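You operate a simulated robot arm through the tools that you are given. There is no shell and no other tool. Be economical: measure what you need, move in short steps, check, and stop when the job is done.

Carry out the task below with a simulated two-armed robot. There is one attempt and no reset: what you move stays moved.

TASK
Open the top wooden drawer, fetch the gate module that says "OR" from the beige table and set it inside, then shut the drawer. Put the red link on the top of the glass case away on the low open shelf of the cupboard. Pick up the white cable with one hand, pass it to the other hand and put it on the yellow kit mat. The order is free. Set down upright: red link.

Only the result counts: the job must be done as asked and must still hold three seconds after the hand-in. Knocking over, shifting, dropping, spilling or breaking anything else fails it.

THE ROBOT
Two 7-joint arms with fingered hands on one trunk, on a base that drives. Base frame: it is fixed to the floor where the robot stands at the start and does not move with it; the origin is under the middle of the robot, x ahead of it, y to its left, z up. Readings come in mm, rad, newtons and seconds.
The left shoulder is at the start at [70, 132, 1022], the right one opposite. With the tool pointing down near the work surface each hand reaches from about 380 to 640 mm from the robot's upright axis, wherever it stands, measured 20 degrees to its own side. Places, roughly: gate module [-2000, -1750, 750]; low open shelf of the cupboard [-4500, 900, 900]; red link [-2500, 1250, 1000]; st dr1 [600, -300, 600]; top wooden drawer [600, -200, 700]; white cable [-4250, -1500, 1000]; yellow kit mat (37x22 cm) [-4160, 920, 880]. Payload 2.3 kg a hand.
Tool frame (each hand has its own): the origin (TCP) lies between the finger pads and is the grasp point; the fingertips stand 25 mm ahead of it; z points along the fingers, y is the line along which they close. Largest opening 88 mm; the body of the gripper starts 29 mm behind the TCP. The gripper is a hand of 3 fingers: y runs from the thumb to the fingers, the wrist lies at [-13, -97, -162] in the tool frame.
Orientation is that of the tool frame in the base frame, as a unit quaternion [x, y, z, w]. With the fingers straight down and the wrist toward the robot, the tool's x, y and z point along [0, 1, 0], [1, 0, 0] and [0, 0, -1] of the base frame.

THE INTERFACE
- The arms move only by the tool step_arm. It takes "left_steps", "right_steps" or both (then of equal length, played together; a hand with none holds still); each is a list of rows, each an object of numbers (a shift or turn left out is 0): "dx", "dy", "dz": the shift along the base's x, y, z in mm; "ax", "ay", "az": the turn, a rotation vector about the base's x, y, z in degrees. In form: [{"dx": .., "dy": .., "dz": .., "ax": .., "ay": .., "az": ..}, ...]. A call has 1 to 12 rows; each row is the pose to reach, as a shift and turn from the pose commanded when the call began. Rows are played at 5 a second. More than 50 mm and 0.15 rad between two rows, and nothing of the call is played. Where a pose cannot be reached the arm comes as near as it can. A force on the tool above 40 N (or 10 N above the force at the start of the call, whichever is more), or a blocked arm, ends the call early, and 0.2 s more pass. In this call time passes only in rows, and 0.2 s behind the last. It gives the time, the measured TCP pose, the force on the tool (base axes), the opening and the grip force at its end, in the units of the frame above (readings bear some noise), with the torque about the TCP (base axes, N m) and any sound that the robot's microphone picked up.
- Cameras (640 x 400 px; columns grow to the right, rows downward): "scene" is now at [111, 11.9, 1306.7]; the picture's right is [0.19, -0.98, 0.00], its down [-0.88, -0.17, -0.45] and it looks along [0.44, 0.09, -0.89] (base axes); focal length 274 px, centre (320, 200). "left" rides on the left gripper at [-58, -85, -100] in its tool frame; the picture's right is [-0.67, -0.35, 0.66], its down [0.69, -0.63, 0.37] and it looks along [0.29, 0.69, 0.66] (tool axes); focal length 261 px, centre (320, 200). "right" rides on the right gripper at [58, -85, -99] in its tool frame; the picture's right is [-0.67, 0.35, -0.66], its down [-0.69, -0.63, 0.37] and it looks along [-0.29, 0.69, 0.66] (tool axes); focal length 261 px, centre (320, 200). There is no depth. A picture from a camera that has moved, and an enlarged one, comes with that camera's place and axes in the base frame and with its lens.
- capture(camera): a new picture of that camera. It takes no simulated time.
- move_column(by): slides the trunk up (or, below 0, down) by that many mm; the arms and the scene camera ride with it, the base frame stays. It gives what a move gives, with no picture.
- drive_base(legs): drives the robot by 1 to 6 legs, each [ahead, left, turn to the left] in mm, mm and rad, along the robot's own axes; the way and the turn of a leg run together, so that a leg with both is an arc; at most 1500 mm and 3.142 rad a leg. The arms and the cameras ride along, it lands a little off, and it stops where it bumps. It gives what a move gives.
- curl_fingers(index, middle, thumb_bend, thumb_turn, hand): sets how far each is bent, from 0 (flat) to 1 (curled in); at 0.3 the hand is open as for a grip, at 0.7 the pads meet at the TCP. One left out holds its place. A second passes; each finger stops where it meets its share of the squeeze, and holds until it gets a number again. It is the only way to open and close the hand. It gives what a move gives, with no picture; readings hold the bend of each and the force on the fingers (four entries, about 0 where the hand has none), thumb and palm. thumb_turn goes from beside the hand (0) to across from the fingers (1), as for a grip.
- head_to(pan, tilt): turns the head with the scene camera to pan (to the left, within 1.501 rad either way) and tilt (down, from -0.506 to 1.204), counted from straight ahead of the robot. It gives what a move gives.
- inspect(camera, box): a new picture of the part [left, top, right, bottom] of that camera's present view, enlarged. It takes no simulated time.
- hand_in(): hands the job in; it is judged then, once.

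Work in short steps. Places have to be worked out from the pictures, the camera data and where the tool is seen: move nearer, look again, correct. Check each grasp and each placing, and mend what went wrong. You have 165 turns and 130 pictures in all, those below and enlarged ones among them. Open the grippers and draw the arms clear of the work before you hand the job in, unless the task says otherwise; then end with one line.

The tools are called after "Call:" by a JSON object that holds its "op" and its "data". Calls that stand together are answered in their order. step_arm: Moves the arms, as the interface text tells. Its arguments: {"type":"object","properties":{"left_steps":{"type":"array"},"right_steps":{"type":"array"}},"required":[]} The other tools are called the same way: move_column (by) slides the trunk up or down; curl_fingers (index, middle, thumb_bend, thumb_turn, hand) moves the fingers one by one; drive_base (legs) drives the base; head_to (pan, tilt) turns the head that bears the scene camera; capture (camera) takes a picture; inspect (camera, box) takes an enlarged picture of a part of a camera's view; hand_in () hands the job in.

At the start:

```text
time_s: 0.0
left_ee_pos: [348.7, 269.7, 886.1]
left_orientation: [0.707, 0.707, 0.001, 0.0]
left_contact_force: [-0.5, 0.3, 0.3]
left_ft_torque: [0.02, 0.0, -0.04]
left_opening: 87.8
left_grip_force: 0.0
left_shape: jaw
left_bend: [0.3, 0.3, 0.3, 0.98]
left_finger forces: [0.1, 0.0, 0.0, 0.1, 0.0, 0.0]
right_ee_pos: [327.0, 3.5, 895.6]
right_orientation: [0.707, 0.707, 0.0, 0.0]
right_contact_force: [0.3, 0.0, 0.1]
right_ft_torque: [-0.02, -0.02, 0.02]
right_opening: 87.5
right_grip_force: 0.0
right_shape: jaw
right_bend: [0.3, 0.3, 0.3, 0.98]
right_finger forces: [0.0, 0.0, 0.0, 0.0, 0.1, 0.0]
trunk travel left (down, up): [-581.0, 259.0]
robot x, y, heading: [2.2, 0.3, -0.003]
head pan, tilt: [0.192, 1.103]
```

scene: 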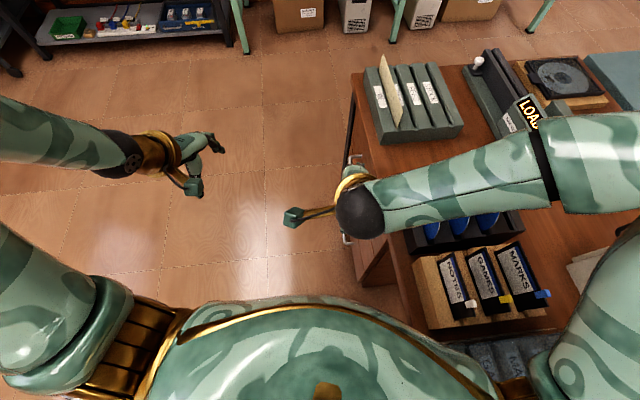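
right: 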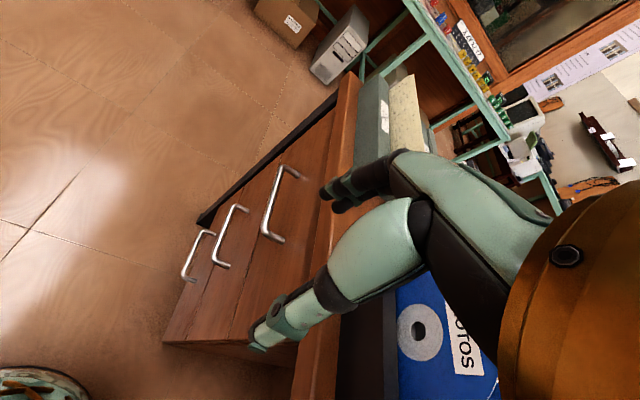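
left: 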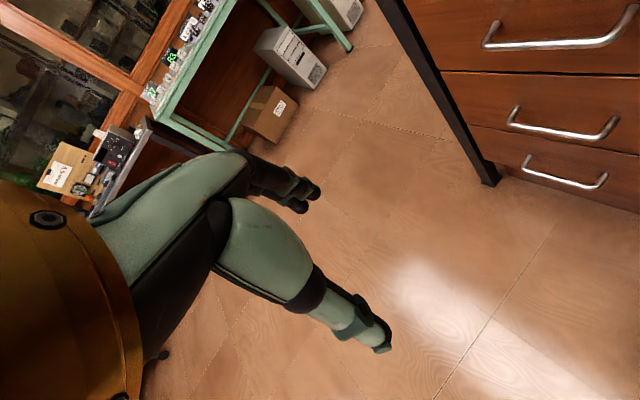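

I'll look at the drawer desk first by turning the head to the right.

Call:
{"op": "head_to", "data": {"pan": -0.3, "tilt": 0.9}}

Call:
{"op": "capture", "data": {"camera": "scene"}}

```text
time_s: 0.9
left_ee_pos: [348.5, 267.9, 886.7]
left_orientation: [0.707, 0.707, 0.001, 0.0]
left_contact_force: [0.8, -0.1, 0.3]
left_ft_torque: [0.01, -0.02, -0.01]
left_opening: 87.5
left_grip_force: 0.0
left_shape: jaw
left_bend: [0.3, 0.3, 0.3, 0.98]
left_finger forces: [0.0, 0.0, 0.0, 0.0, 0.0, 0.0]
right_ee_pos: [328.6, 3.9, 896.5]
right_orientation: [0.707, 0.707, 0.0, 0.0]
right_contact_force: [0.0, -0.5, -0.2]
right_ft_torque: [-0.01, 0.01, 0.02]
right_opening: 87.7
right_grip_force: 0.1
right_shape: jaw
right_bend: [0.3, 0.3, 0.3, 0.98]
right_finger forces: [0.0, 0.0, 0.0, 0.0, 0.1, 0.0]
trunk travel left (down, up): [-581.0, 259.0]
robot x, y, heading: [0.5, 0.6, 0.002]
head pan, tilt: [-0.3, 0.901]
```

```text
126 pictures are left
camera scene: at [121.4, -22.3, 1320.8], right [-0.29, -0.96, 0.0], down [-0.75, 0.23, -0.62], along [0.59, -0.18, -0.78], focal length 274 px, centre (320, 200)
```

scene: 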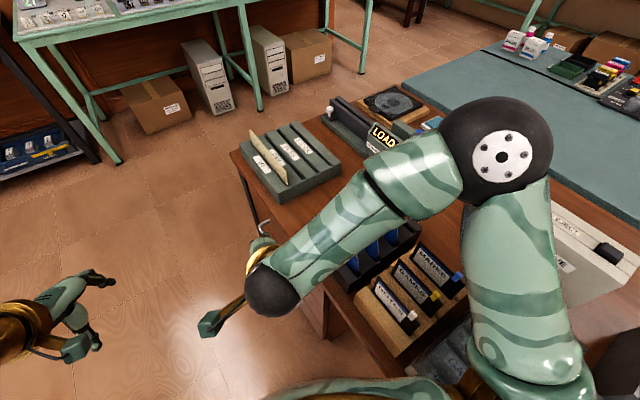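

The desk's drawer face points to the robot's left (+y), slightly turned. I plan to drive round to face it, so first I check the free floor to the left.

Call:
{"op": "head_to", "data": {"pan": 1.2, "tilt": 0.7}}

Call:
{"op": "capture", "data": {"camera": "scene"}}

```text
time_s: 2.5
left_ee_pos: [349.6, 269.3, 886.0]
left_orientation: [0.708, 0.707, 0.0, 0.0]
left_contact_force: [0.3, -0.6, -0.7]
left_ft_torque: [0.0, 0.01, 0.01]
left_opening: 87.5
left_grip_force: 0.0
left_shape: jaw
left_bend: [0.3, 0.3, 0.3, 0.98]
left_finger forces: [0.0, 0.1, 0.0, 0.0, 0.0, 0.0]
right_ee_pos: [327.5, 3.2, 895.5]
right_orientation: [0.707, 0.707, 0.001, 0.0]
right_contact_force: [-1.0, 0.1, 0.7]
right_ft_torque: [0.0, 0.01, 0.02]
right_opening: 87.1
right_grip_force: 0.0
right_shape: jaw
right_bend: [0.3, 0.3, 0.3, 0.98]
right_finger forces: [0.1, 0.0, 0.1, 0.0, 0.1, 0.0]
trunk travel left (down, up): [-581.0, 259.0]
robot x, y, heading: [-0.3, -2.5, 0.001]
head pan, tilt: [1.201, 0.7]
```

```text
125 pictures are left
camera scene: at [80.1, 79.1, 1336.9], right [0.93, -0.36, 0.0], down [-0.23, -0.6, -0.76], along [0.28, 0.71, -0.64], focal length 274 px, centre (320, 200)
```

scene: 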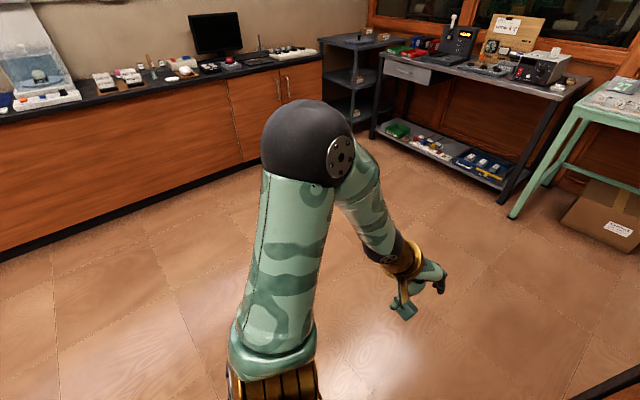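

Floor is clear to y≈1700. I drive left, ahead, then turn to face the drawer front.

Call:
{"op": "drive_base", "data": {"legs": [[0, 700, 0], [330, 0, 0], [0, 0, -1.32]]}}

Call:
{"op": "head_to", "data": {"pan": 0, "tilt": 0.8}}

Call:
{"op": "capture", "data": {"camera": "scene"}}

```text
time_s: 11.4
left_ee_pos: [677.2, 415.4, 886.9]
left_orientation: [0.992, 0.125, 0.0, 0.0]
left_contact_force: [-0.5, 0.3, 0.4]
left_ft_torque: [0.0, 0.04, 0.0]
left_opening: 87.5
left_grip_force: 0.1
left_shape: jaw
left_bend: [0.3, 0.3, 0.3, 0.98]
left_finger forces: [0.0, 0.0, 0.0, 0.1, 0.1, 0.1]
right_ee_pos: [416.1, 370.9, 895.2]
right_orientation: [0.992, 0.124, 0.001, 0.0]
right_contact_force: [0.1, -0.4, 0.2]
right_ft_torque: [-0.02, -0.04, 0.03]
right_opening: 87.6
right_grip_force: 0.1
right_shape: jaw
right_bend: [0.3, 0.3, 0.3, 0.98]
right_finger forces: [0.1, 0.1, 0.0, 0.1, 0.0, 0.0]
trunk travel left (down, up): [-581.0, 259.0]
robot x, y, heading: [334.8, 685.8, -1.319]
head pan, tilt: [1.201, 0.7]
```

```text
time_s: 12.8
left_ee_pos: [678.1, 416.6, 885.8]
left_orientation: [0.992, 0.125, 0.0, 0.0]
left_contact_force: [-0.4, 0.3, -0.3]
left_ft_torque: [0.01, 0.02, 0.03]
left_opening: 87.7
left_grip_force: 0.0
left_shape: jaw
left_bend: [0.3, 0.3, 0.3, 0.98]
left_finger forces: [0.0, 0.0, 0.0, 0.0, 0.0, 0.1]
right_ee_pos: [416.5, 370.7, 895.3]
right_orientation: [0.992, 0.124, 0.0, 0.0]
right_contact_force: [0.9, -0.7, 1.0]
right_ft_torque: [0.0, -0.01, -0.01]
right_opening: 87.7
right_grip_force: 0.2
right_shape: jaw
right_bend: [0.3, 0.3, 0.3, 0.98]
right_finger forces: [0.1, 0.0, 0.1, 0.1, 0.0, 0.1]
trunk travel left (down, up): [-581.0, 259.0]
robot x, y, heading: [330.2, 690.1, -1.325]
head pan, tilt: [0.0, 0.799]
```

```text
124 pictures are left
camera scene: at [362.9, 560.5, 1328.7], right [-0.97, -0.25, 0.0], down [-0.18, 0.69, -0.7], along [0.17, -0.68, -0.72], focal length 274 px, centre (320, 200)
```

scene: 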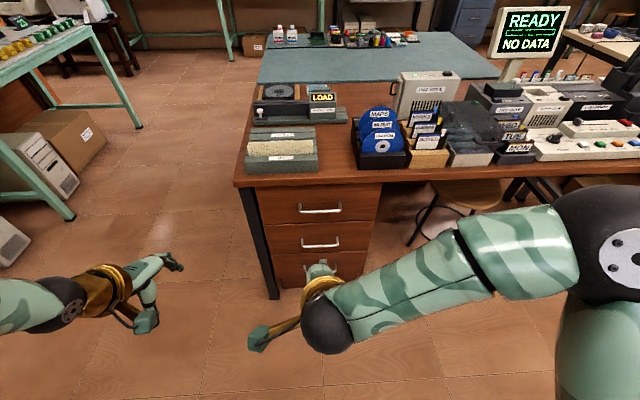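

The handle bar is at about (512,-27,663), and the face is turned ~16°. I align the base, come nearer, lower the trunk, and turn the right hand so that its fingers point at the drawer.

Call:
{"op": "drive_base", "data": {"legs": [[90, 150, 0.04]]}}

Call:
{"op": "move_column", "data": {"by": -200}}

Call:
{"op": "capture", "data": {"camera": "scene"}}

Call:
{"op": "capture", "data": {"camera": "right"}}

```text
time_s: 14.3
left_ee_pos: [851.8, 379.0, 886.5]
left_orientation: [0.99, 0.143, 0.0, 0.001]
left_contact_force: [0.6, -0.3, -0.1]
left_ft_torque: [-0.02, 0.04, 0.03]
left_opening: 87.7
left_grip_force: 0.1
left_shape: jaw
left_bend: [0.3, 0.3, 0.3, 0.98]
left_finger forces: [0.0, 0.0, 0.0, 0.1, 0.0, 0.0]
right_ee_pos: [593.8, 324.2, 895.1]
right_orientation: [0.99, 0.143, 0.0, 0.0]
right_contact_force: [-0.3, 0.6, 0.1]
right_ft_torque: [-0.02, 0.02, -0.02]
right_opening: 87.9
right_grip_force: 0.0
right_shape: jaw
right_bend: [0.3, 0.3, 0.3, 0.98]
right_finger forces: [0.1, 0.0, 0.1, 0.1, 0.1, 0.1]
trunk travel left (down, up): [-581.0, 259.0]
robot x, y, heading: [498.7, 639.5, -1.286]
head pan, tilt: [0.0, 0.799]
```

```text
time_s: 16.4
left_ee_pos: [853.3, 379.0, 686.5]
left_orientation: [0.99, 0.142, 0.0, -0.001]
left_contact_force: [-0.2, -0.2, 0.0]
left_ft_torque: [0.02, 0.0, 0.0]
left_opening: 87.5
left_grip_force: 0.1
left_shape: jaw
left_bend: [0.3, 0.3, 0.3, 0.98]
left_finger forces: [0.0, 0.1, 0.0, 0.0, 0.0, 0.0]
right_ee_pos: [593.8, 324.4, 696.0]
right_orientation: [0.99, 0.143, 0.0, 0.0]
right_contact_force: [-0.6, 0.1, 0.5]
right_ft_torque: [0.02, -0.02, 0.01]
right_opening: 87.7
right_grip_force: 0.0
right_shape: jaw
right_bend: [0.3, 0.3, 0.3, 0.98]
right_finger forces: [0.0, 0.1, 0.0, 0.1, 0.0, 0.0]
trunk travel left (down, up): [-381.0, 459.0]
robot x, y, heading: [499.9, 635.2, -1.287]
head pan, tilt: [0.0, 0.799]
```

```text
123 pictures are left
camera scene: at [533.4, 511.8, 1128.7], right [-0.96, -0.28, 0.0], down [-0.2, 0.69, -0.7], along [0.2, -0.67, -0.72], focal length 274 px, centre (320, 200)
```

scene: 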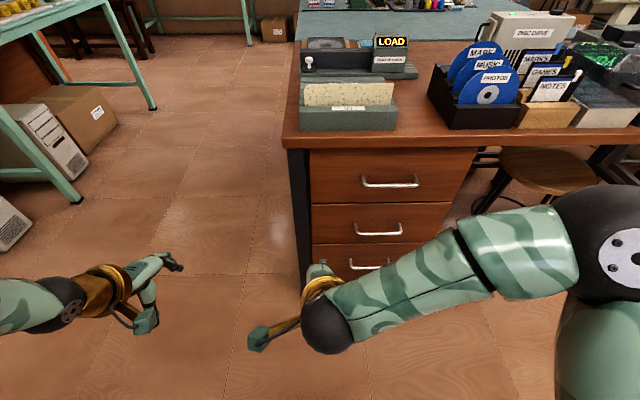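

```text
122 pictures are left
camera right: at [625.2, 422.5, 795.8], right [-0.54, -0.52, 0.66], down [-0.84, 0.41, -0.37], along [-0.08, -0.75, -0.66], focal length 261 px, centre (320, 200)
```

right: 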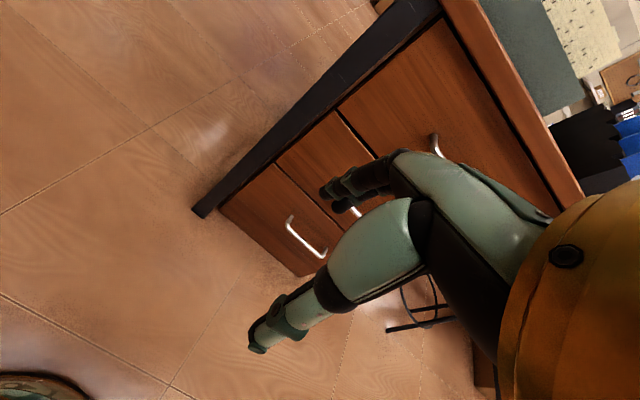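

Aligned: the handle is centred at about (511,-25,663), 637 mm ahead and 175 mm to the right. I turn the right hand to point forward while moving to a pre-grasp pose.

Call:
{"op": "step_arm", "data": {"right_steps": [{"dx": -9, "dy": -21, "dz": -3, "ax": -7.2, "ay": -2.1}, {"dx": -18, "dy": -43, "dz": -6, "ax": -14.4, "ay": -4.2}, {"dx": -28, "dy": -64, "dz": -8, "ax": -21.6, "ay": -6.3}, {"dx": -37, "dy": -85, "dz": -11, "ax": -28.8, "ay": -8.4}, {"dx": -46, "dy": -107, "dz": -14, "ax": -36, "ay": -10.5}, {"dx": -55, "dy": -128, "dz": -17, "ax": -43.2, "ay": -12.6}, {"dx": -65, "dy": -149, "dz": -19, "ax": -50.4, "ay": -14.7}, {"dx": -74, "dy": -171, "dz": -22, "ax": -57.6, "ay": -16.8}, {"dx": -83, "dy": -192, "dz": -25, "ax": -64.8, "ay": -18.9}, {"dx": -92, "dy": -213, "dz": -28, "ax": -72, "ay": -21}, {"dx": -102, "dy": -235, "dz": -30, "ax": -79.2, "ay": -23.1}, {"dx": -111, "dy": -256, "dz": -33, "ax": -86.4, "ay": -25.2}]}}

Call:
{"op": "capture", "data": {"camera": "scene"}}

Call:
{"op": "capture", "data": {"camera": "right"}}

```text
time_s: 19.0
left_ee_pos: [853.4, 378.3, 685.4]
left_orientation: [0.99, 0.142, 0.001, 0.0]
left_contact_force: [-0.1, -0.3, 1.0]
left_ft_torque: [-0.03, 0.0, 0.02]
left_opening: 87.5
left_grip_force: 0.0
left_shape: jaw
left_bend: [0.3, 0.3, 0.3, 0.98]
left_finger forces: [0.0, 0.0, 0.0, 0.0, 0.0, 0.0]
right_ee_pos: [482.9, 67.1, 661.4]
right_orientation: [0.7, 0.1, 0.099, 0.7]
right_contact_force: [-0.5, 0.2, 0.1]
right_ft_torque: [0.01, 0.0, -0.03]
right_opening: 87.6
right_grip_force: 0.0
right_shape: jaw
right_bend: [0.3, 0.3, 0.3, 0.98]
right_finger forces: [0.0, 0.0, 0.0, 0.0, 0.0, 0.0]
trunk travel left (down, up): [-381.0, 459.0]
robot x, y, heading: [498.2, 639.5, -1.288]
head pan, tilt: [0.0, 0.799]
```

```text
121 pictures are left
camera scene: at [533.1, 511.2, 1128.7], right [-0.96, -0.28, 0.0], down [-0.2, 0.69, -0.7], along [0.2, -0.67, -0.72], focal length 274 px, centre (320, 200)
```

scene: 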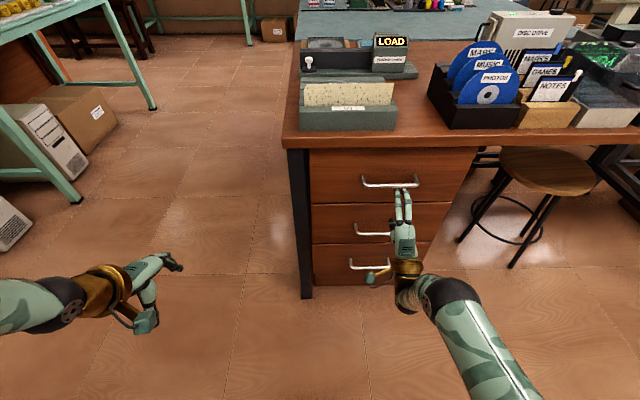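

```text
120 pictures are left
camera right: at [511.0, 178.7, 577.5], right [-0.83, 0.44, 0.35], down [-0.56, -0.54, -0.63], along [-0.09, -0.71, 0.69], focal length 261 px, centre (320, 200)
```

right: 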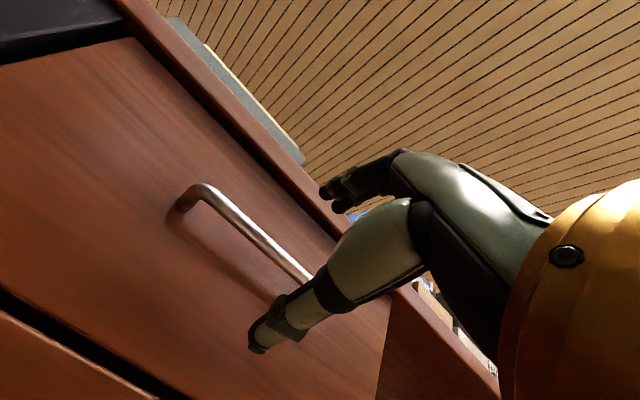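

Triangulating both views, the bar is at about (512,-3,681), slightly higher than I thought. I raise 18 mm and go forward until the bar is between the fingers.

Call:
{"op": "step_arm", "data": {"right_steps": [{"dx": 4, "dy": 2, "dz": 20}, {"dx": 15, "dy": -30, "dz": 20}, {"dx": 26, "dy": -60, "dz": 20}]}}

Call:
{"op": "capture", "data": {"camera": "right"}}

Call:
{"op": "inspect", "data": {"camera": "scene", "box": [340, 140, 480, 228]}}

```text
time_s: 19.8
left_ee_pos: [853.5, 378.9, 686.3]
left_orientation: [0.99, 0.143, -0.001, 0.0]
left_contact_force: [-0.3, 0.1, -1.0]
left_ft_torque: [0.02, 0.0, -0.01]
left_opening: 87.7
left_grip_force: 0.1
left_shape: jaw
left_bend: [0.3, 0.3, 0.3, 0.98]
left_finger forces: [0.1, 0.1, 0.0, 0.0, 0.0, 0.0]
right_ee_pos: [507.0, 8.9, 683.6]
right_orientation: [0.701, 0.101, 0.1, 0.699]
right_contact_force: [0.4, -1.0, 0.2]
right_ft_torque: [0.02, 0.02, 0.01]
right_opening: 87.7
right_grip_force: 0.2
right_shape: jaw
right_bend: [0.3, 0.3, 0.3, 0.98]
right_finger forces: [0.0, 0.1, 0.0, 0.0, 0.0, 0.0]
right hand out of reach, approached as far as the arm can: row 3
trunk travel left (down, up): [-381.0, 459.0]
robot x, y, heading: [498.5, 640.3, -1.28]
head pan, tilt: [0.0, 0.799]
```

```text
119 pictures are left
camera right: at [534.0, 121.0, 599.7], right [-0.83, 0.44, 0.35], down [-0.56, -0.54, -0.63], along [-0.09, -0.72, 0.69], focal length 261 px, centre (320, 200)
```

right: 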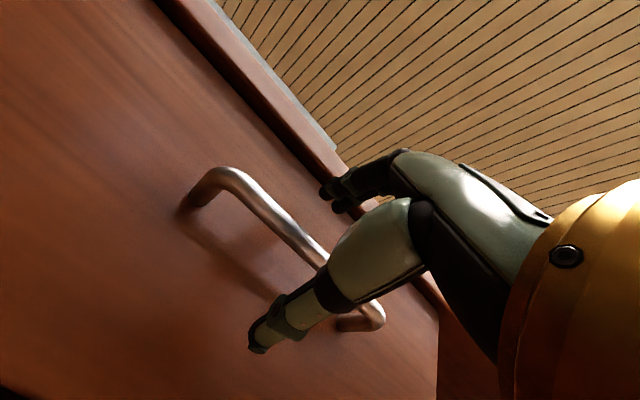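

```text
4.55 times, centred on (410, 184) of scene
camera zoom: at [533.3, 511.6, 1128.7], right [-0.96, -0.28, 0.0], down [-0.2, 0.69, -0.7], along [0.2, -0.67, -0.72], focal length 1246 px, centre (-89, 273)
```

zoom: 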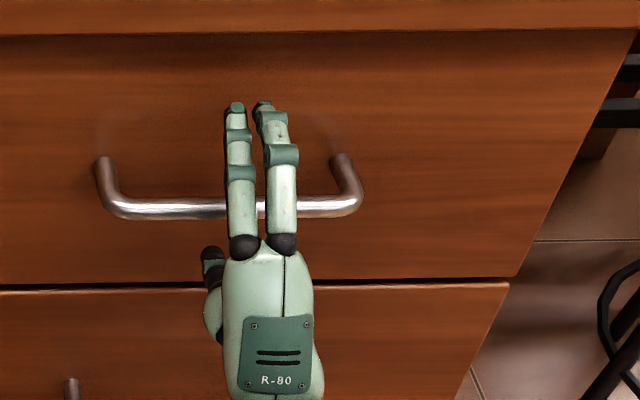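

The bar lies between thumb and fingers, ~12 mm ahead of the TCP. The arm is at its reach limit, so I nudge the base ahead and then close the hand.

Call:
{"op": "drive_base", "data": {"legs": [[14, 0, 0]]}}

Call:
{"op": "curl_fingers", "data": {"hand": "right", "index": 0.75, "middle": 0.75, "thumb_bend": 0.7}}

Call:
{"op": "capture", "data": {"camera": "right"}}

```text
time_s: 20.6
left_ee_pos: [856.9, 366.3, 687.3]
left_orientation: [0.99, 0.143, 0.0, 0.0]
left_contact_force: [-0.5, -0.6, -0.1]
left_ft_torque: [0.0, 0.01, 0.05]
left_opening: 87.8
left_grip_force: 0.1
left_shape: jaw
left_bend: [0.3, 0.3, 0.3, 0.98]
left_finger forces: [0.0, 0.0, 0.1, 0.0, 0.1, 0.0]
right_ee_pos: [510.9, -4.4, 684.4]
right_orientation: [0.7, 0.1, 0.099, 0.7]
right_contact_force: [1.2, 0.2, 0.4]
right_ft_torque: [-0.02, 0.01, 0.05]
right_opening: 87.5
right_grip_force: 0.1
right_shape: jaw
right_bend: [0.3, 0.3, 0.3, 0.98]
right_finger forces: [0.0, 0.0, 0.0, 0.0, 0.0, 0.0]
trunk travel left (down, up): [-381.0, 459.0]
robot x, y, heading: [501.6, 623.1, -1.285]
head pan, tilt: [0.0, 0.799]
```

```text
time_s: 21.6
left_ee_pos: [856.4, 364.9, 687.3]
left_orientation: [0.99, 0.143, 0.0, -0.001]
left_contact_force: [0.8, 0.2, -0.4]
left_ft_torque: [0.01, 0.02, 0.0]
left_opening: 87.6
left_grip_force: 0.0
left_shape: jaw
left_bend: [0.3, 0.3, 0.3, 0.98]
left_finger forces: [0.0, 0.1, 0.0, 0.1, 0.1, 0.0]
right_ee_pos: [510.9, -5.7, 683.4]
right_orientation: [0.7, 0.101, 0.099, 0.7]
right_contact_force: [0.1, -1.2, -1.9]
right_ft_torque: [0.02, -0.02, 0.01]
right_opening: 0.0
right_grip_force: 0.7
right_shape: fingers
right_bend: [0.75, 0.75, 0.68, 0.98]
right_finger forces: [0.0, 0.0, 0.0, 0.0, 1.5, 0.0]
trunk travel left (down, up): [-381.0, 459.0]
robot x, y, heading: [502.9, 625.3, -1.286]
head pan, tilt: [0.0, 0.799]
```

```text
117 pictures are left
camera right: at [538.1, 107.2, 600.1], right [-0.83, 0.44, 0.35], down [-0.56, -0.54, -0.63], along [-0.09, -0.71, 0.69], focal length 261 px, centre (320, 200)
```

right: 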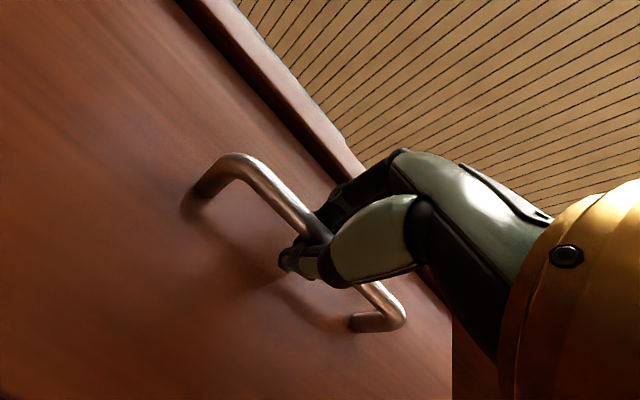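

The fingers have closed round the bar as a hook. I pull by backing the base 100 mm and check that the drawer follows.

Call:
{"op": "drive_base", "data": {"legs": [[-100, 0, 0]]}}

Call:
{"op": "capture", "data": {"camera": "scene"}}

```text
time_s: 22.7
left_ee_pos: [829.6, 458.6, 686.4]
left_orientation: [0.99, 0.142, 0.0, -0.001]
left_contact_force: [0.5, -0.6, -0.3]
left_ft_torque: [0.0, 0.0, 0.01]
left_opening: 87.7
left_grip_force: 0.1
left_shape: jaw
left_bend: [0.3, 0.3, 0.3, 0.98]
left_finger forces: [0.0, 0.1, 0.0, 0.0, 0.0, 0.1]
right_ee_pos: [481.3, 89.2, 684.8]
right_orientation: [0.7, 0.1, 0.1, 0.7]
right_contact_force: [-0.3, -0.6, -3.0]
right_ft_torque: [0.02, -0.01, 0.0]
right_opening: 0.1
right_grip_force: 2.1
right_shape: fingers
right_bend: [0.75, 0.75, 0.67, 0.97]
right_finger forces: [0.0, 0.6, 0.0, 0.0, 3.3, 0.0]
trunk travel left (down, up): [-381.0, 459.0]
robot x, y, heading: [471.9, 720.8, -1.289]
head pan, tilt: [0.0, 0.799]
```

```text
116 pictures are left
camera scene: at [509.3, 591.8, 1128.6], right [-0.96, -0.28, 0.0], down [-0.2, 0.69, -0.7], along [0.2, -0.67, -0.72], focal length 274 px, centre (320, 200)
```

scene: 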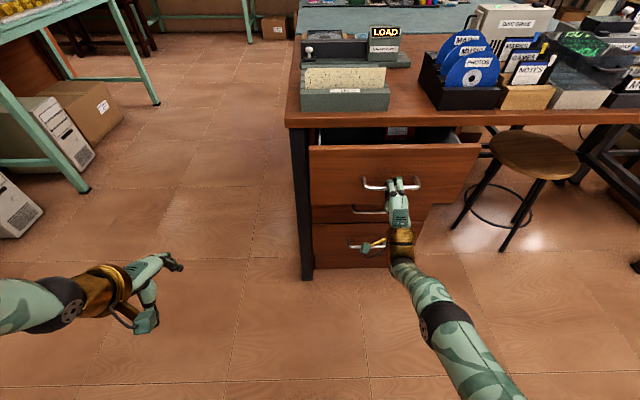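

The drawer is following. I pull another 160 mm.

Call:
{"op": "drive_base", "data": {"legs": [[-160, 0, 0]]}}

Call:
{"op": "capture", "data": {"camera": "scene"}}

```text
time_s: 24.2
left_ee_pos: [784.5, 611.7, 685.1]
left_orientation: [0.99, 0.143, 0.0, 0.0]
left_contact_force: [-0.1, 0.5, -0.3]
left_ft_torque: [0.0, -0.03, 0.01]
left_opening: 87.7
left_grip_force: 0.1
left_shape: jaw
left_bend: [0.3, 0.3, 0.3, 0.98]
left_finger forces: [0.0, 0.0, 0.0, 0.0, 0.0, 0.1]
right_ee_pos: [438.2, 242.9, 684.1]
right_orientation: [0.7, 0.1, 0.1, 0.7]
right_contact_force: [-1.4, -1.1, -3.2]
right_ft_torque: [-0.01, 0.01, -0.01]
right_opening: 0.0
right_grip_force: 2.3
right_shape: fingers
right_bend: [0.75, 0.75, 0.67, 0.98]
right_finger forces: [0.0, 0.5, 0.1, 0.0, 3.2, 0.0]
trunk travel left (down, up): [-381.0, 459.0]
robot x, y, heading: [433.2, 872.6, -1.284]
head pan, tilt: [0.0, 0.799]
```

```text
115 pictures are left
camera scene: at [464.7, 744.8, 1128.6], right [-0.96, -0.28, 0.0], down [-0.2, 0.69, -0.7], along [0.2, -0.67, -0.72], focal length 274 px, centre (320, 200)
```

scene: 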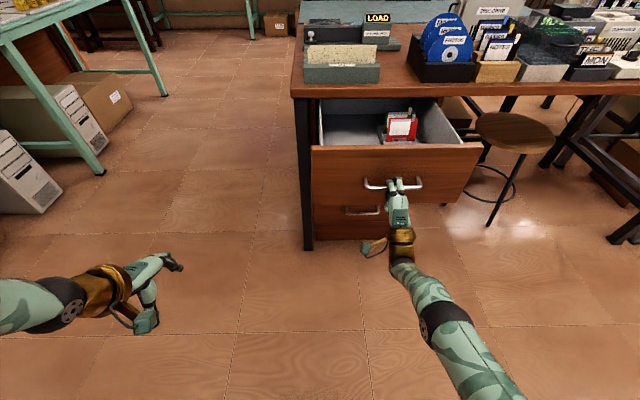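

The drawer is open ~260 mm, with room on its left side beside a red item. I release the handle and back away.

Call:
{"op": "curl_fingers", "data": {"hand": "right", "index": 0.3, "middle": 0.3, "thumb_bend": 0.3}}

Call:
{"op": "drive_base", "data": {"legs": [[-200, 0, 0]]}}

Call:
{"op": "head_to", "data": {"pan": -0.9, "tilt": 0.45}}

Call:
{"op": "capture", "data": {"camera": "scene"}}

```text
time_s: 25.2
left_ee_pos: [782.8, 612.2, 686.4]
left_orientation: [0.99, 0.143, 0.0, 0.0]
left_contact_force: [-0.5, 0.1, 1.0]
left_ft_torque: [-0.02, 0.02, -0.01]
left_opening: 87.7
left_grip_force: 0.1
left_shape: jaw
left_bend: [0.3, 0.3, 0.3, 0.98]
left_finger forces: [0.0, 0.0, 0.0, 0.0, 0.0, 0.0]
right_ee_pos: [438.6, 242.6, 684.3]
right_orientation: [0.7, 0.101, 0.1, 0.7]
right_contact_force: [-0.5, -1.0, 0.1]
right_ft_torque: [-0.02, -0.01, 0.0]
right_opening: 84.5
right_grip_force: 0.0
right_shape: fingers
right_bend: [0.3, 0.3, 0.3, 0.98]
right_finger forces: [0.0, 0.0, 0.0, 0.0, 0.0, 0.1]
trunk travel left (down, up): [-381.0, 459.0]
robot x, y, heading: [425.7, 870.6, -1.285]
head pan, tilt: [0.0, 0.799]
```

```text
time_s: 26.8
left_ee_pos: [727.4, 804.0, 686.0]
left_orientation: [0.99, 0.141, 0.0, 0.0]
left_contact_force: [-0.7, -0.7, 0.0]
left_ft_torque: [-0.01, -0.01, 0.01]
left_opening: 87.5
left_grip_force: 0.0
left_shape: jaw
left_bend: [0.3, 0.3, 0.3, 0.98]
left_finger forces: [0.0, 0.0, 0.1, 0.0, 0.0, 0.0]
right_ee_pos: [380.3, 435.3, 685.9]
right_orientation: [0.7, 0.099, 0.097, 0.7]
right_contact_force: [-0.8, 0.6, -0.5]
right_ft_torque: [0.0, -0.01, 0.01]
right_opening: 84.2
right_grip_force: 0.1
right_shape: fingers
right_bend: [0.3, 0.3, 0.3, 0.98]
right_finger forces: [0.0, 0.0, 0.1, 0.0, 0.0, 0.0]
trunk travel left (down, up): [-381.0, 459.0]
robot x, y, heading: [376.4, 1060.6, -1.29]
head pan, tilt: [0.0, 0.799]
```

```text
time_s: 28.0
left_ee_pos: [727.6, 803.3, 686.5]
left_orientation: [0.99, 0.141, 0.0, 0.001]
left_contact_force: [0.8, -0.2, -0.1]
left_ft_torque: [-0.01, -0.01, -0.03]
left_opening: 87.7
left_grip_force: 0.0
left_shape: jaw
left_bend: [0.3, 0.3, 0.3, 0.98]
left_finger forces: [0.1, 0.0, 0.1, 0.1, 0.1, 0.0]
right_ee_pos: [381.3, 435.5, 684.5]
right_orientation: [0.7, 0.099, 0.098, 0.7]
right_contact_force: [0.1, -0.3, 0.2]
right_ft_torque: [0.02, 0.03, -0.03]
right_opening: 84.3
right_grip_force: 0.0
right_shape: fingers
right_bend: [0.3, 0.3, 0.3, 0.98]
right_finger forces: [0.1, 0.0, 0.1, 0.1, 0.0, 0.0]
trunk travel left (down, up): [-381.0, 459.0]
robot x, y, heading: [376.1, 1064.4, -1.287]
head pan, tilt: [-0.901, 0.45]
```

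```text
114 pictures are left
camera scene: at [332.9, 940.5, 1159.1], right [-0.82, 0.58, 0.0], down [0.25, 0.36, -0.9], along [-0.52, -0.73, -0.44], focal length 274 px, centre (320, 200)
```

scene: 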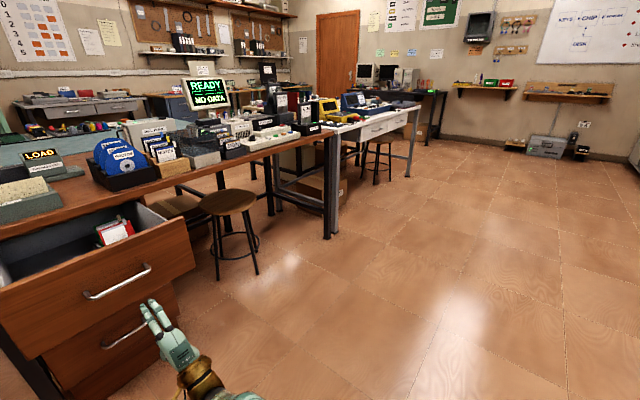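

The beige table is the pale-edged one beyond the desks. I fold the right hand back to pointing down, then raise the trunk before driving over.

Call:
{"op": "step_arm", "data": {"right_steps": [{"dx": -5, "dy": 20, "dz": 0, "ax": 7.2, "ay": 2.1}, {"dx": -11, "dy": 40, "dz": 0, "ax": 14.4, "ay": 4.2}, {"dx": -17, "dy": 60, "dz": 0, "ax": 21.6, "ay": 6.3}, {"dx": -22, "dy": 80, "dz": 0, "ax": 28.8, "ay": 8.4}, {"dx": -28, "dy": 100, "dz": 0, "ax": 36, "ay": 10.5}, {"dx": -34, "dy": 120, "dz": 0, "ax": 43.2, "ay": 12.6}, {"dx": -39, "dy": 140, "dz": 0, "ax": 50.4, "ay": 14.7}, {"dx": -45, "dy": 160, "dz": 0, "ax": 57.6, "ay": 16.8}, {"dx": -50, "dy": 180, "dz": 0, "ax": 64.8, "ay": 18.9}, {"dx": -56, "dy": 200, "dz": 0, "ax": 72, "ay": 21}, {"dx": -62, "dy": 220, "dz": 0, "ax": 79.2, "ay": 23.1}, {"dx": -67, "dy": 235, "dz": 0, "ax": 86.4, "ay": 25.2}]}}

Call:
{"op": "move_column", "data": {"by": 300}}

Call:
{"op": "drive_base", "data": {"legs": [[200, -1300, 0], [180, -1200, 0]]}}

Call:
{"op": "head_to", "data": {"pan": 0, "tilt": 0.6}}

Call:
{"op": "capture", "data": {"camera": "scene"}}

```text
time_s: 30.6
left_ee_pos: [728.9, 804.0, 686.5]
left_orientation: [0.99, 0.14, 0.0, 0.0]
left_contact_force: [0.9, -0.6, 1.0]
left_ft_torque: [0.0, -0.01, -0.01]
left_opening: 87.6
left_grip_force: 0.0
left_shape: jaw
left_bend: [0.3, 0.3, 0.3, 0.98]
left_finger forces: [0.1, 0.0, 0.0, 0.0, 0.0, 0.0]
right_ee_pos: [310.7, 671.7, 685.4]
right_orientation: [0.99, 0.144, -0.001, -0.001]
right_contact_force: [0.0, 0.3, 0.0]
right_ft_torque: [0.03, -0.01, 0.01]
right_opening: 84.8
right_grip_force: 0.0
right_shape: fingers
right_bend: [0.3, 0.3, 0.3, 0.98]
right_finger forces: [0.0, 0.1, 0.0, 0.0, 0.0, 0.1]
right hand out of reach, approached as far as the arm can: row 1
trunk travel left (down, up): [-381.0, 459.0]
robot x, y, heading: [375.0, 1061.4, -1.295]
head pan, tilt: [-0.901, 0.45]
```

```text
time_s: 33.6
left_ee_pos: [727.2, 804.1, 986.3]
left_orientation: [0.99, 0.14, 0.0, -0.001]
left_contact_force: [-1.1, 0.0, -0.2]
left_ft_torque: [-0.01, 0.01, -0.02]
left_opening: 87.7
left_grip_force: 0.0
left_shape: jaw
left_bend: [0.3, 0.3, 0.3, 0.98]
left_finger forces: [0.0, 0.0, 0.1, 0.0, 0.0, 0.0]
right_ee_pos: [312.2, 670.4, 985.5]
right_orientation: [0.99, 0.143, -0.001, 0.001]
right_contact_force: [0.5, 0.1, 0.0]
right_ft_torque: [-0.01, 0.02, -0.03]
right_opening: 84.8
right_grip_force: 0.1
right_shape: fingers
right_bend: [0.3, 0.3, 0.3, 0.98]
right_finger forces: [0.0, 0.0, 0.1, 0.0, 0.0, 0.1]
trunk travel left (down, up): [-681.0, 159.0]
robot x, y, heading: [371.3, 1067.0, -1.282]
head pan, tilt: [-0.901, 0.45]
```

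```text
time_s: 45.6
left_ee_pos: [-1532.4, -212.7, 985.9]
left_orientation: [0.993, 0.116, 0.0, 0.0]
left_contact_force: [0.6, -0.2, -0.8]
left_ft_torque: [0.02, 0.01, 0.01]
left_opening: 87.6
left_grip_force: 0.1
left_shape: jaw
left_bend: [0.3, 0.3, 0.3, 0.98]
left_finger forces: [0.1, 0.0, 0.1, 0.0, 0.0, 0.0]
right_ee_pos: [-1955.3, -324.0, 985.5]
right_orientation: [0.993, 0.118, -0.002, 0.0]
right_contact_force: [0.3, -0.2, -0.3]
right_ft_torque: [0.0, -0.01, -0.02]
right_opening: 84.6
right_grip_force: 0.1
right_shape: fingers
right_bend: [0.3, 0.3, 0.3, 0.98]
right_finger forces: [0.0, 0.1, 0.0, 0.0, 0.1, 0.0]
trunk travel left (down, up): [-681.0, 159.0]
robot x, y, heading: [-1875.8, 68.4, -1.344]
head pan, tilt: [-0.901, 0.45]
```

```text
time_s: 46.8
left_ee_pos: [-1533.6, -211.1, 986.4]
left_orientation: [0.993, 0.115, -0.001, 0.0]
left_contact_force: [-1.0, -0.5, -0.5]
left_ft_torque: [-0.01, -0.01, -0.03]
left_opening: 87.3
left_grip_force: 0.0
left_shape: jaw
left_bend: [0.3, 0.3, 0.3, 0.98]
left_finger forces: [0.1, 0.0, 0.0, 0.1, 0.1, 0.1]
right_ee_pos: [-1954.5, -324.2, 985.1]
right_orientation: [0.993, 0.118, -0.002, 0.0]
right_contact_force: [0.0, -0.4, -0.1]
right_ft_torque: [-0.03, 0.02, -0.01]
right_opening: 84.7
right_grip_force: 0.0
right_shape: fingers
right_bend: [0.3, 0.3, 0.3, 0.98]
right_finger forces: [0.1, 0.0, 0.0, 0.0, 0.1, 0.0]
trunk travel left (down, up): [-681.0, 159.0]
robot x, y, heading: [-1874.7, 65.1, -1.337]
head pan, tilt: [0.0, 0.6]
```

```text
113 pictures are left
camera scene: at [-1843.3, -69.8, 1445.6], right [-0.97, -0.23, 0.0], down [-0.13, 0.55, -0.83], along [0.19, -0.8, -0.56], focal length 274 px, centre (320, 200)
```

scene: 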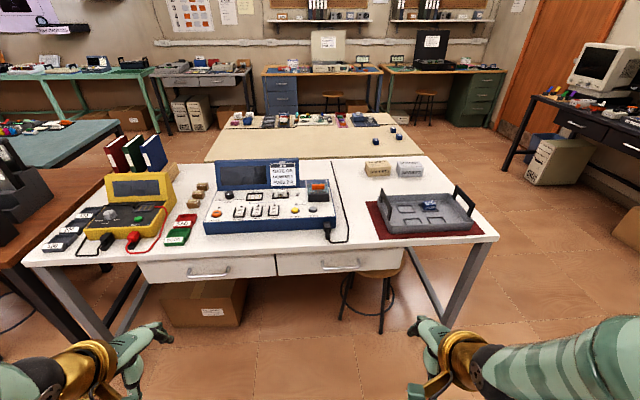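

The beige table is the one behind the white table, with small blue modules. I zoom in there.

Call:
{"op": "inspect", "data": {"camera": "scene", "box": [200, 95, 440, 195]}}

Call:
{"op": "inspect", "data": {"camera": "scene", "box": [350, 105, 430, 155]}}

```text
2.67 times, centred on (320, 145) of scene
camera zoom: at [-1843.3, -69.8, 1445.6], right [-0.97, -0.23, 0.0], down [-0.13, 0.55, -0.83], along [0.19, -0.8, -0.56], focal length 731 px, centre (320, 347)
```

zoom: 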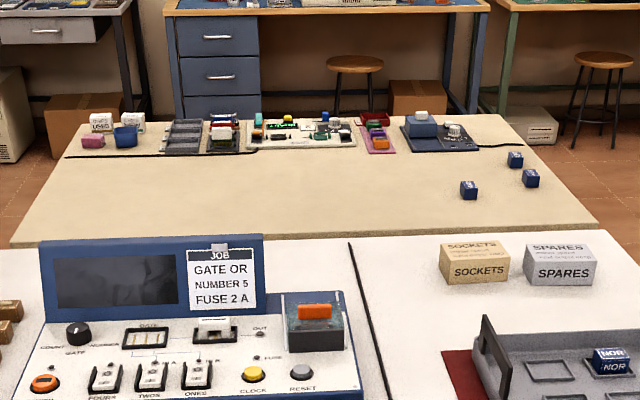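

```text
8.00 times, centred on (390, 130) of scene
camera zoom: at [-1843.3, -69.8, 1445.6], right [-0.97, -0.23, 0.0], down [-0.13, 0.55, -0.83], along [0.19, -0.8, -0.56], focal length 2193 px, centre (-240, 760)
```

zoom: 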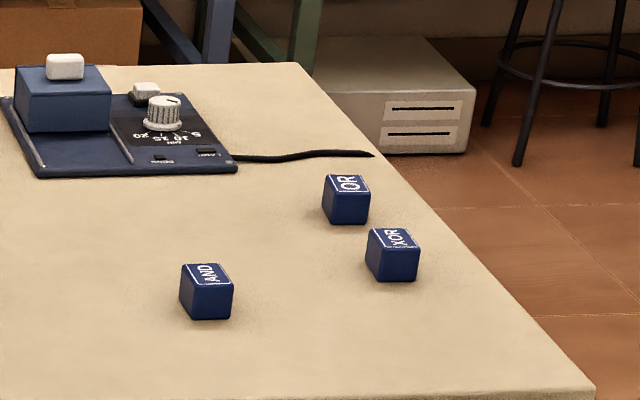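

OR is the farthest module, at about (-1915,-2045,745), ~95 mm from the table's right edge. I turn, drive around the white table, and stop beside that edge facing it.

Call:
{"op": "drive_base", "data": {"legs": [[0, 0, 1.626], [-809, 173, 0], [-240, -1000, 0], [-200, -820, 0]]}}

Call:
{"op": "capture", "data": {"camera": "scene"}}

```text
time_s: 64.1
left_ee_pos: [-2284.8, -1496.1, 986.7]
left_orientation: [0.569, 0.823, 0.0, 0.001]
left_contact_force: [0.2, -1.4, 0.0]
left_ft_torque: [-0.02, -0.01, 0.03]
left_opening: 87.3
left_grip_force: 0.2
left_shape: jaw
left_bend: [0.3, 0.3, 0.3, 0.98]
left_finger forces: [0.0, 0.0, 0.1, 0.1, 0.1, 0.0]
right_ee_pos: [-2118.9, -1900.7, 986.0]
right_orientation: [0.568, 0.823, -0.001, 0.001]
right_contact_force: [0.0, -0.1, 1.0]
right_ft_torque: [0.01, -0.03, -0.01]
right_opening: 84.6
right_grip_force: 0.1
right_shape: fingers
right_bend: [0.3, 0.3, 0.3, 0.98]
right_finger forces: [0.1, 0.0, 0.0, 0.1, 0.0, 0.0]
trunk travel left (down, up): [-681.0, 159.0]
robot x, y, heading: [-2515.4, -1874.1, 0.359]
head pan, tilt: [0.0, 0.6]
```

```text
110 pictures are left
camera scene: at [-2386.6, -1821.2, 1445.6], right [0.35, -0.94, 0.0], down [-0.53, -0.2, -0.82], along [0.77, 0.29, -0.57], focal length 274 px, centre (320, 200)
```

scene: 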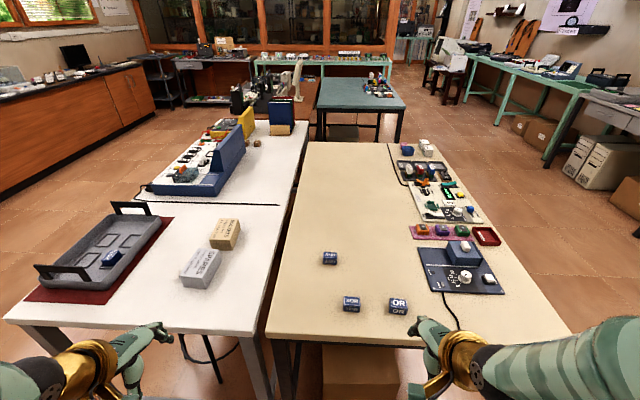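

Now OR is plainly visible ahead of the right hand; combining both views puts its top at about (-1912,-1860,822). I zoom in for size and orientation.

Call:
{"op": "inspect", "data": {"camera": "scene", "box": [340, 275, 440, 338]}}

Call:
{"op": "capture", "data": {"camera": "right"}}

```text
6.35 times, centred on (390, 306) of scene
camera zoom: at [-2386.6, -1821.2, 1445.6], right [0.35, -0.94, 0.0], down [-0.53, -0.2, -0.82], along [0.77, 0.29, -0.57], focal length 1740 px, centre (-124, -476)
```

zoom: 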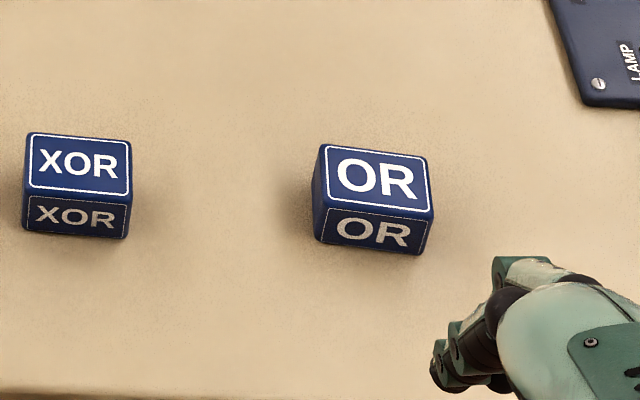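

```text
108 pictures are left
camera right: at [-2218.3, -1875.8, 1085.3], right [0.56, -0.5, 0.66], down [-0.34, -0.87, -0.36], along [0.75, -0.02, -0.66], focal length 261 px, centre (320, 200)
```

right: 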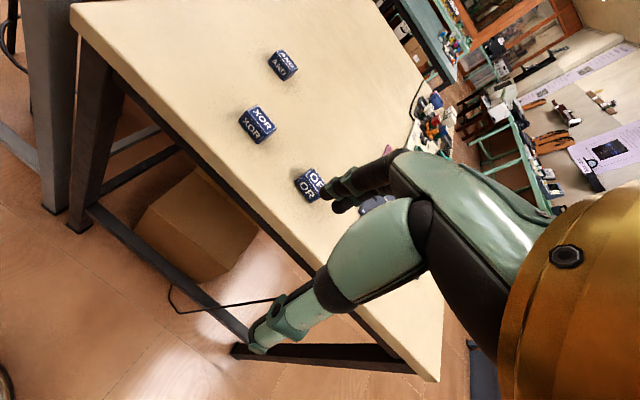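

The block is ~45×40×20 mm, centred at about (-1908,-1858), and turned ~15° clockwise of my heading. I bring the right hand above it with that turn.

Call:
{"op": "step_arm", "data": {"right_steps": [{"dx": 42, "dy": 9, "dz": 0, "az": -5}, {"dx": 84, "dy": 17, "dz": 0, "az": -10}, {"dx": 126, "dy": 26, "dz": -20, "az": -15}, {"dx": 168, "dy": 34, "dz": -50, "az": -15}, {"dx": 211, "dy": 43, "dz": -76, "az": -15}]}}

Call:
{"op": "capture", "data": {"camera": "right"}}

Call:
{"op": "inspect", "data": {"camera": "scene", "box": [300, 240, 460, 340]}}

```text
refused: row 4 steps farther than a row can; nothing moved
```

```text
107 pictures are left
camera right: at [-2218.3, -1875.8, 1085.3], right [0.56, -0.5, 0.66], down [-0.34, -0.87, -0.36], along [0.75, -0.02, -0.66], focal length 261 px, centre (320, 200)
```

right: 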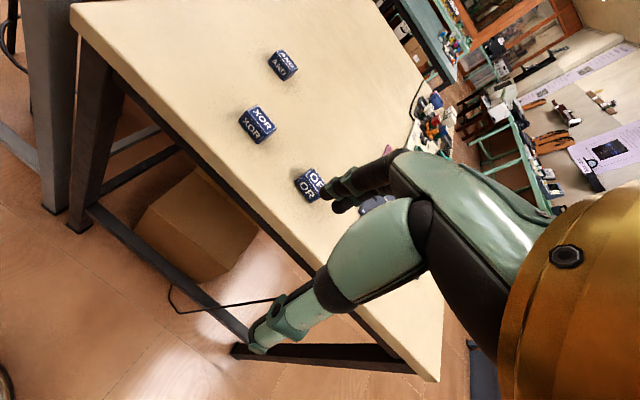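

```text
4.00 times, centred on (380, 290) of scene
camera zoom: at [-2386.6, -1821.2, 1445.6], right [0.35, -0.94, 0.0], down [-0.53, -0.2, -0.82], along [0.77, 0.29, -0.57], focal length 1096 px, centre (80, -160)
```

zoom: 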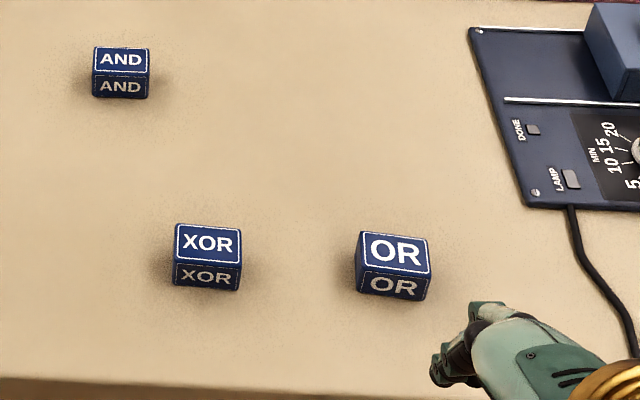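

One row was too long; I resend with shorter rows.

Call:
{"op": "step_arm", "data": {"right_steps": [{"dx": 35, "dy": 7, "dz": 0, "az": -5}, {"dx": 70, "dy": 14, "dz": 0, "az": -10}, {"dx": 105, "dy": 21, "dz": -10, "az": -15}, {"dx": 140, "dy": 28, "dz": -30, "az": -15}, {"dx": 175, "dy": 36, "dz": -52, "az": -15}, {"dx": 211, "dy": 43, "dz": -76, "az": -15}]}}

Call:
{"op": "capture", "data": {"camera": "right"}}

Call:
{"op": "inspect", "data": {"camera": "scene", "box": [300, 240, 460, 340]}}

```text
time_s: 65.5
left_ee_pos: [-2282.9, -1495.9, 985.8]
left_orientation: [0.569, 0.823, -0.001, 0.0]
left_contact_force: [0.7, -0.1, -0.1]
left_ft_torque: [-0.03, 0.04, 0.02]
left_opening: 87.5
left_grip_force: 0.1
left_shape: jaw
left_bend: [0.3, 0.3, 0.3, 0.98]
left_finger forces: [0.0, 0.0, 0.0, 0.1, 0.0, 0.1]
right_ee_pos: [-1904.4, -1856.4, 909.3]
right_orientation: [0.67, 0.743, -0.003, 0.0]
right_contact_force: [-0.5, 0.1, 0.5]
right_ft_torque: [0.01, 0.03, 0.02]
right_opening: 84.6
right_grip_force: 0.1
right_shape: fingers
right_bend: [0.3, 0.3, 0.3, 0.98]
right_finger forces: [0.1, 0.1, 0.1, 0.1, 0.1, 0.1]
trunk travel left (down, up): [-681.0, 159.0]
robot x, y, heading: [-2516.2, -1867.3, 0.362]
head pan, tilt: [0.0, 0.6]
```

```text
105 pictures are left
camera right: at [-1995.0, -1806.4, 1009.5], right [0.42, -0.63, 0.66], down [-0.56, -0.75, -0.36], along [0.72, -0.22, -0.66], focal length 261 px, centre (320, 200)
```

right: 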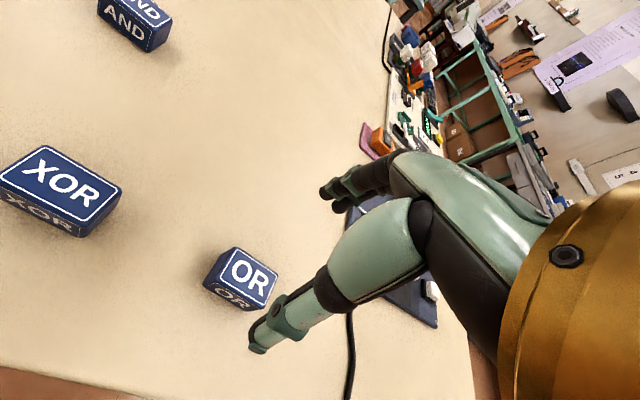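

```text
4.00 times, centred on (380, 290) of scene
camera zoom: at [-2384.2, -1821.8, 1445.4], right [0.35, -0.94, 0.0], down [-0.53, -0.2, -0.82], along [0.77, 0.29, -0.57], focal length 1096 px, centre (80, -160)
```

zoom: 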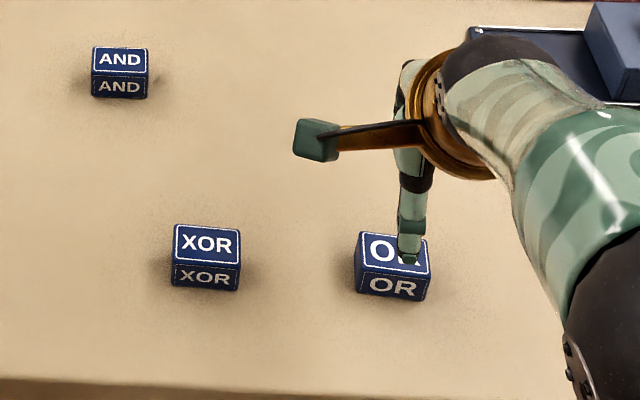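

Both views agree: block top at (-1904,-1859,~820), right under the TCP. I descend to straddle it.

Call:
{"op": "step_arm", "data": {"right_steps": [{"dx": 0, "dy": -2, "dz": -25}, {"dx": 0, "dy": -3, "dz": -50}, {"dx": 0, "dy": -3, "dz": -70}, {"dx": 0, "dy": -3, "dz": -80}]}}

Call:
{"op": "capture", "data": {"camera": "right"}}

Call:
{"op": "inspect", "data": {"camera": "scene", "box": [300, 240, 460, 340]}}

```text
time_s: 66.5
left_ee_pos: [-2283.2, -1495.3, 986.4]
left_orientation: [0.569, 0.822, 0.0, 0.0]
left_contact_force: [-0.3, -0.1, 0.6]
left_ft_torque: [0.0, -0.02, 0.01]
left_opening: 87.6
left_grip_force: 0.1
left_shape: jaw
left_bend: [0.3, 0.3, 0.3, 0.98]
left_finger forces: [0.0, 0.0, 0.0, 0.1, 0.2, 0.1]
right_ee_pos: [-1906.4, -1860.0, 830.2]
right_orientation: [0.67, 0.742, -0.002, 0.001]
right_contact_force: [-0.1, -0.2, 0.1]
right_ft_torque: [0.0, -0.01, 0.01]
right_opening: 84.4
right_grip_force: 0.1
right_shape: fingers
right_bend: [0.3, 0.3, 0.3, 0.98]
right_finger forces: [0.0, 0.1, 0.1, 0.1, 0.1, 0.0]
trunk travel left (down, up): [-681.0, 159.0]
robot x, y, heading: [-2514.2, -1872.6, 0.356]
head pan, tilt: [0.0, 0.6]
```

```text
103 pictures are left
camera right: at [-1996.3, -1810.7, 930.1], right [0.42, -0.63, 0.66], down [-0.56, -0.75, -0.36], along [0.72, -0.21, -0.66], focal length 261 px, centre (320, 200)
```

right: 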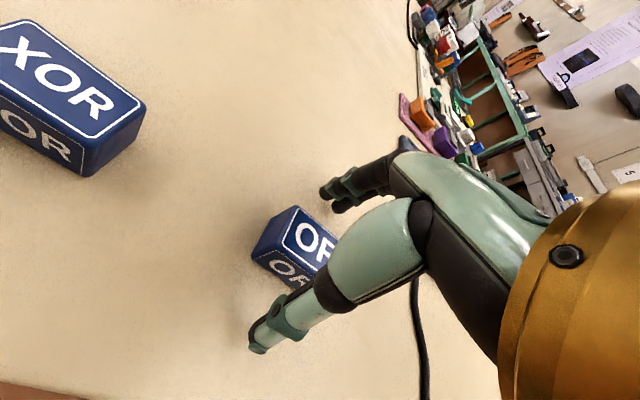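

```text
4.00 times, centred on (380, 290) of scene
camera zoom: at [-2386.1, -1821.9, 1445.6], right [0.35, -0.94, 0.0], down [-0.53, -0.2, -0.82], along [0.77, 0.29, -0.57], focal length 1096 px, centre (80, -160)
```

zoom: 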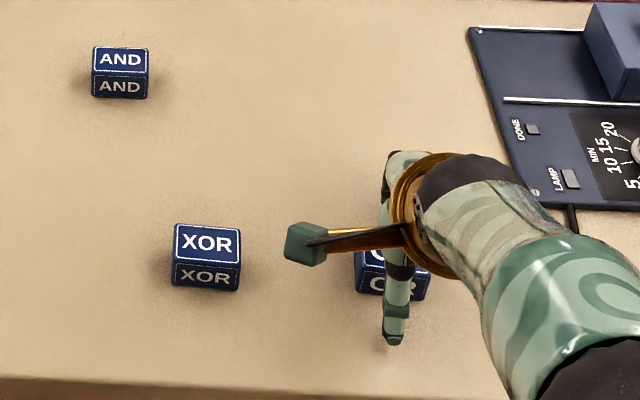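

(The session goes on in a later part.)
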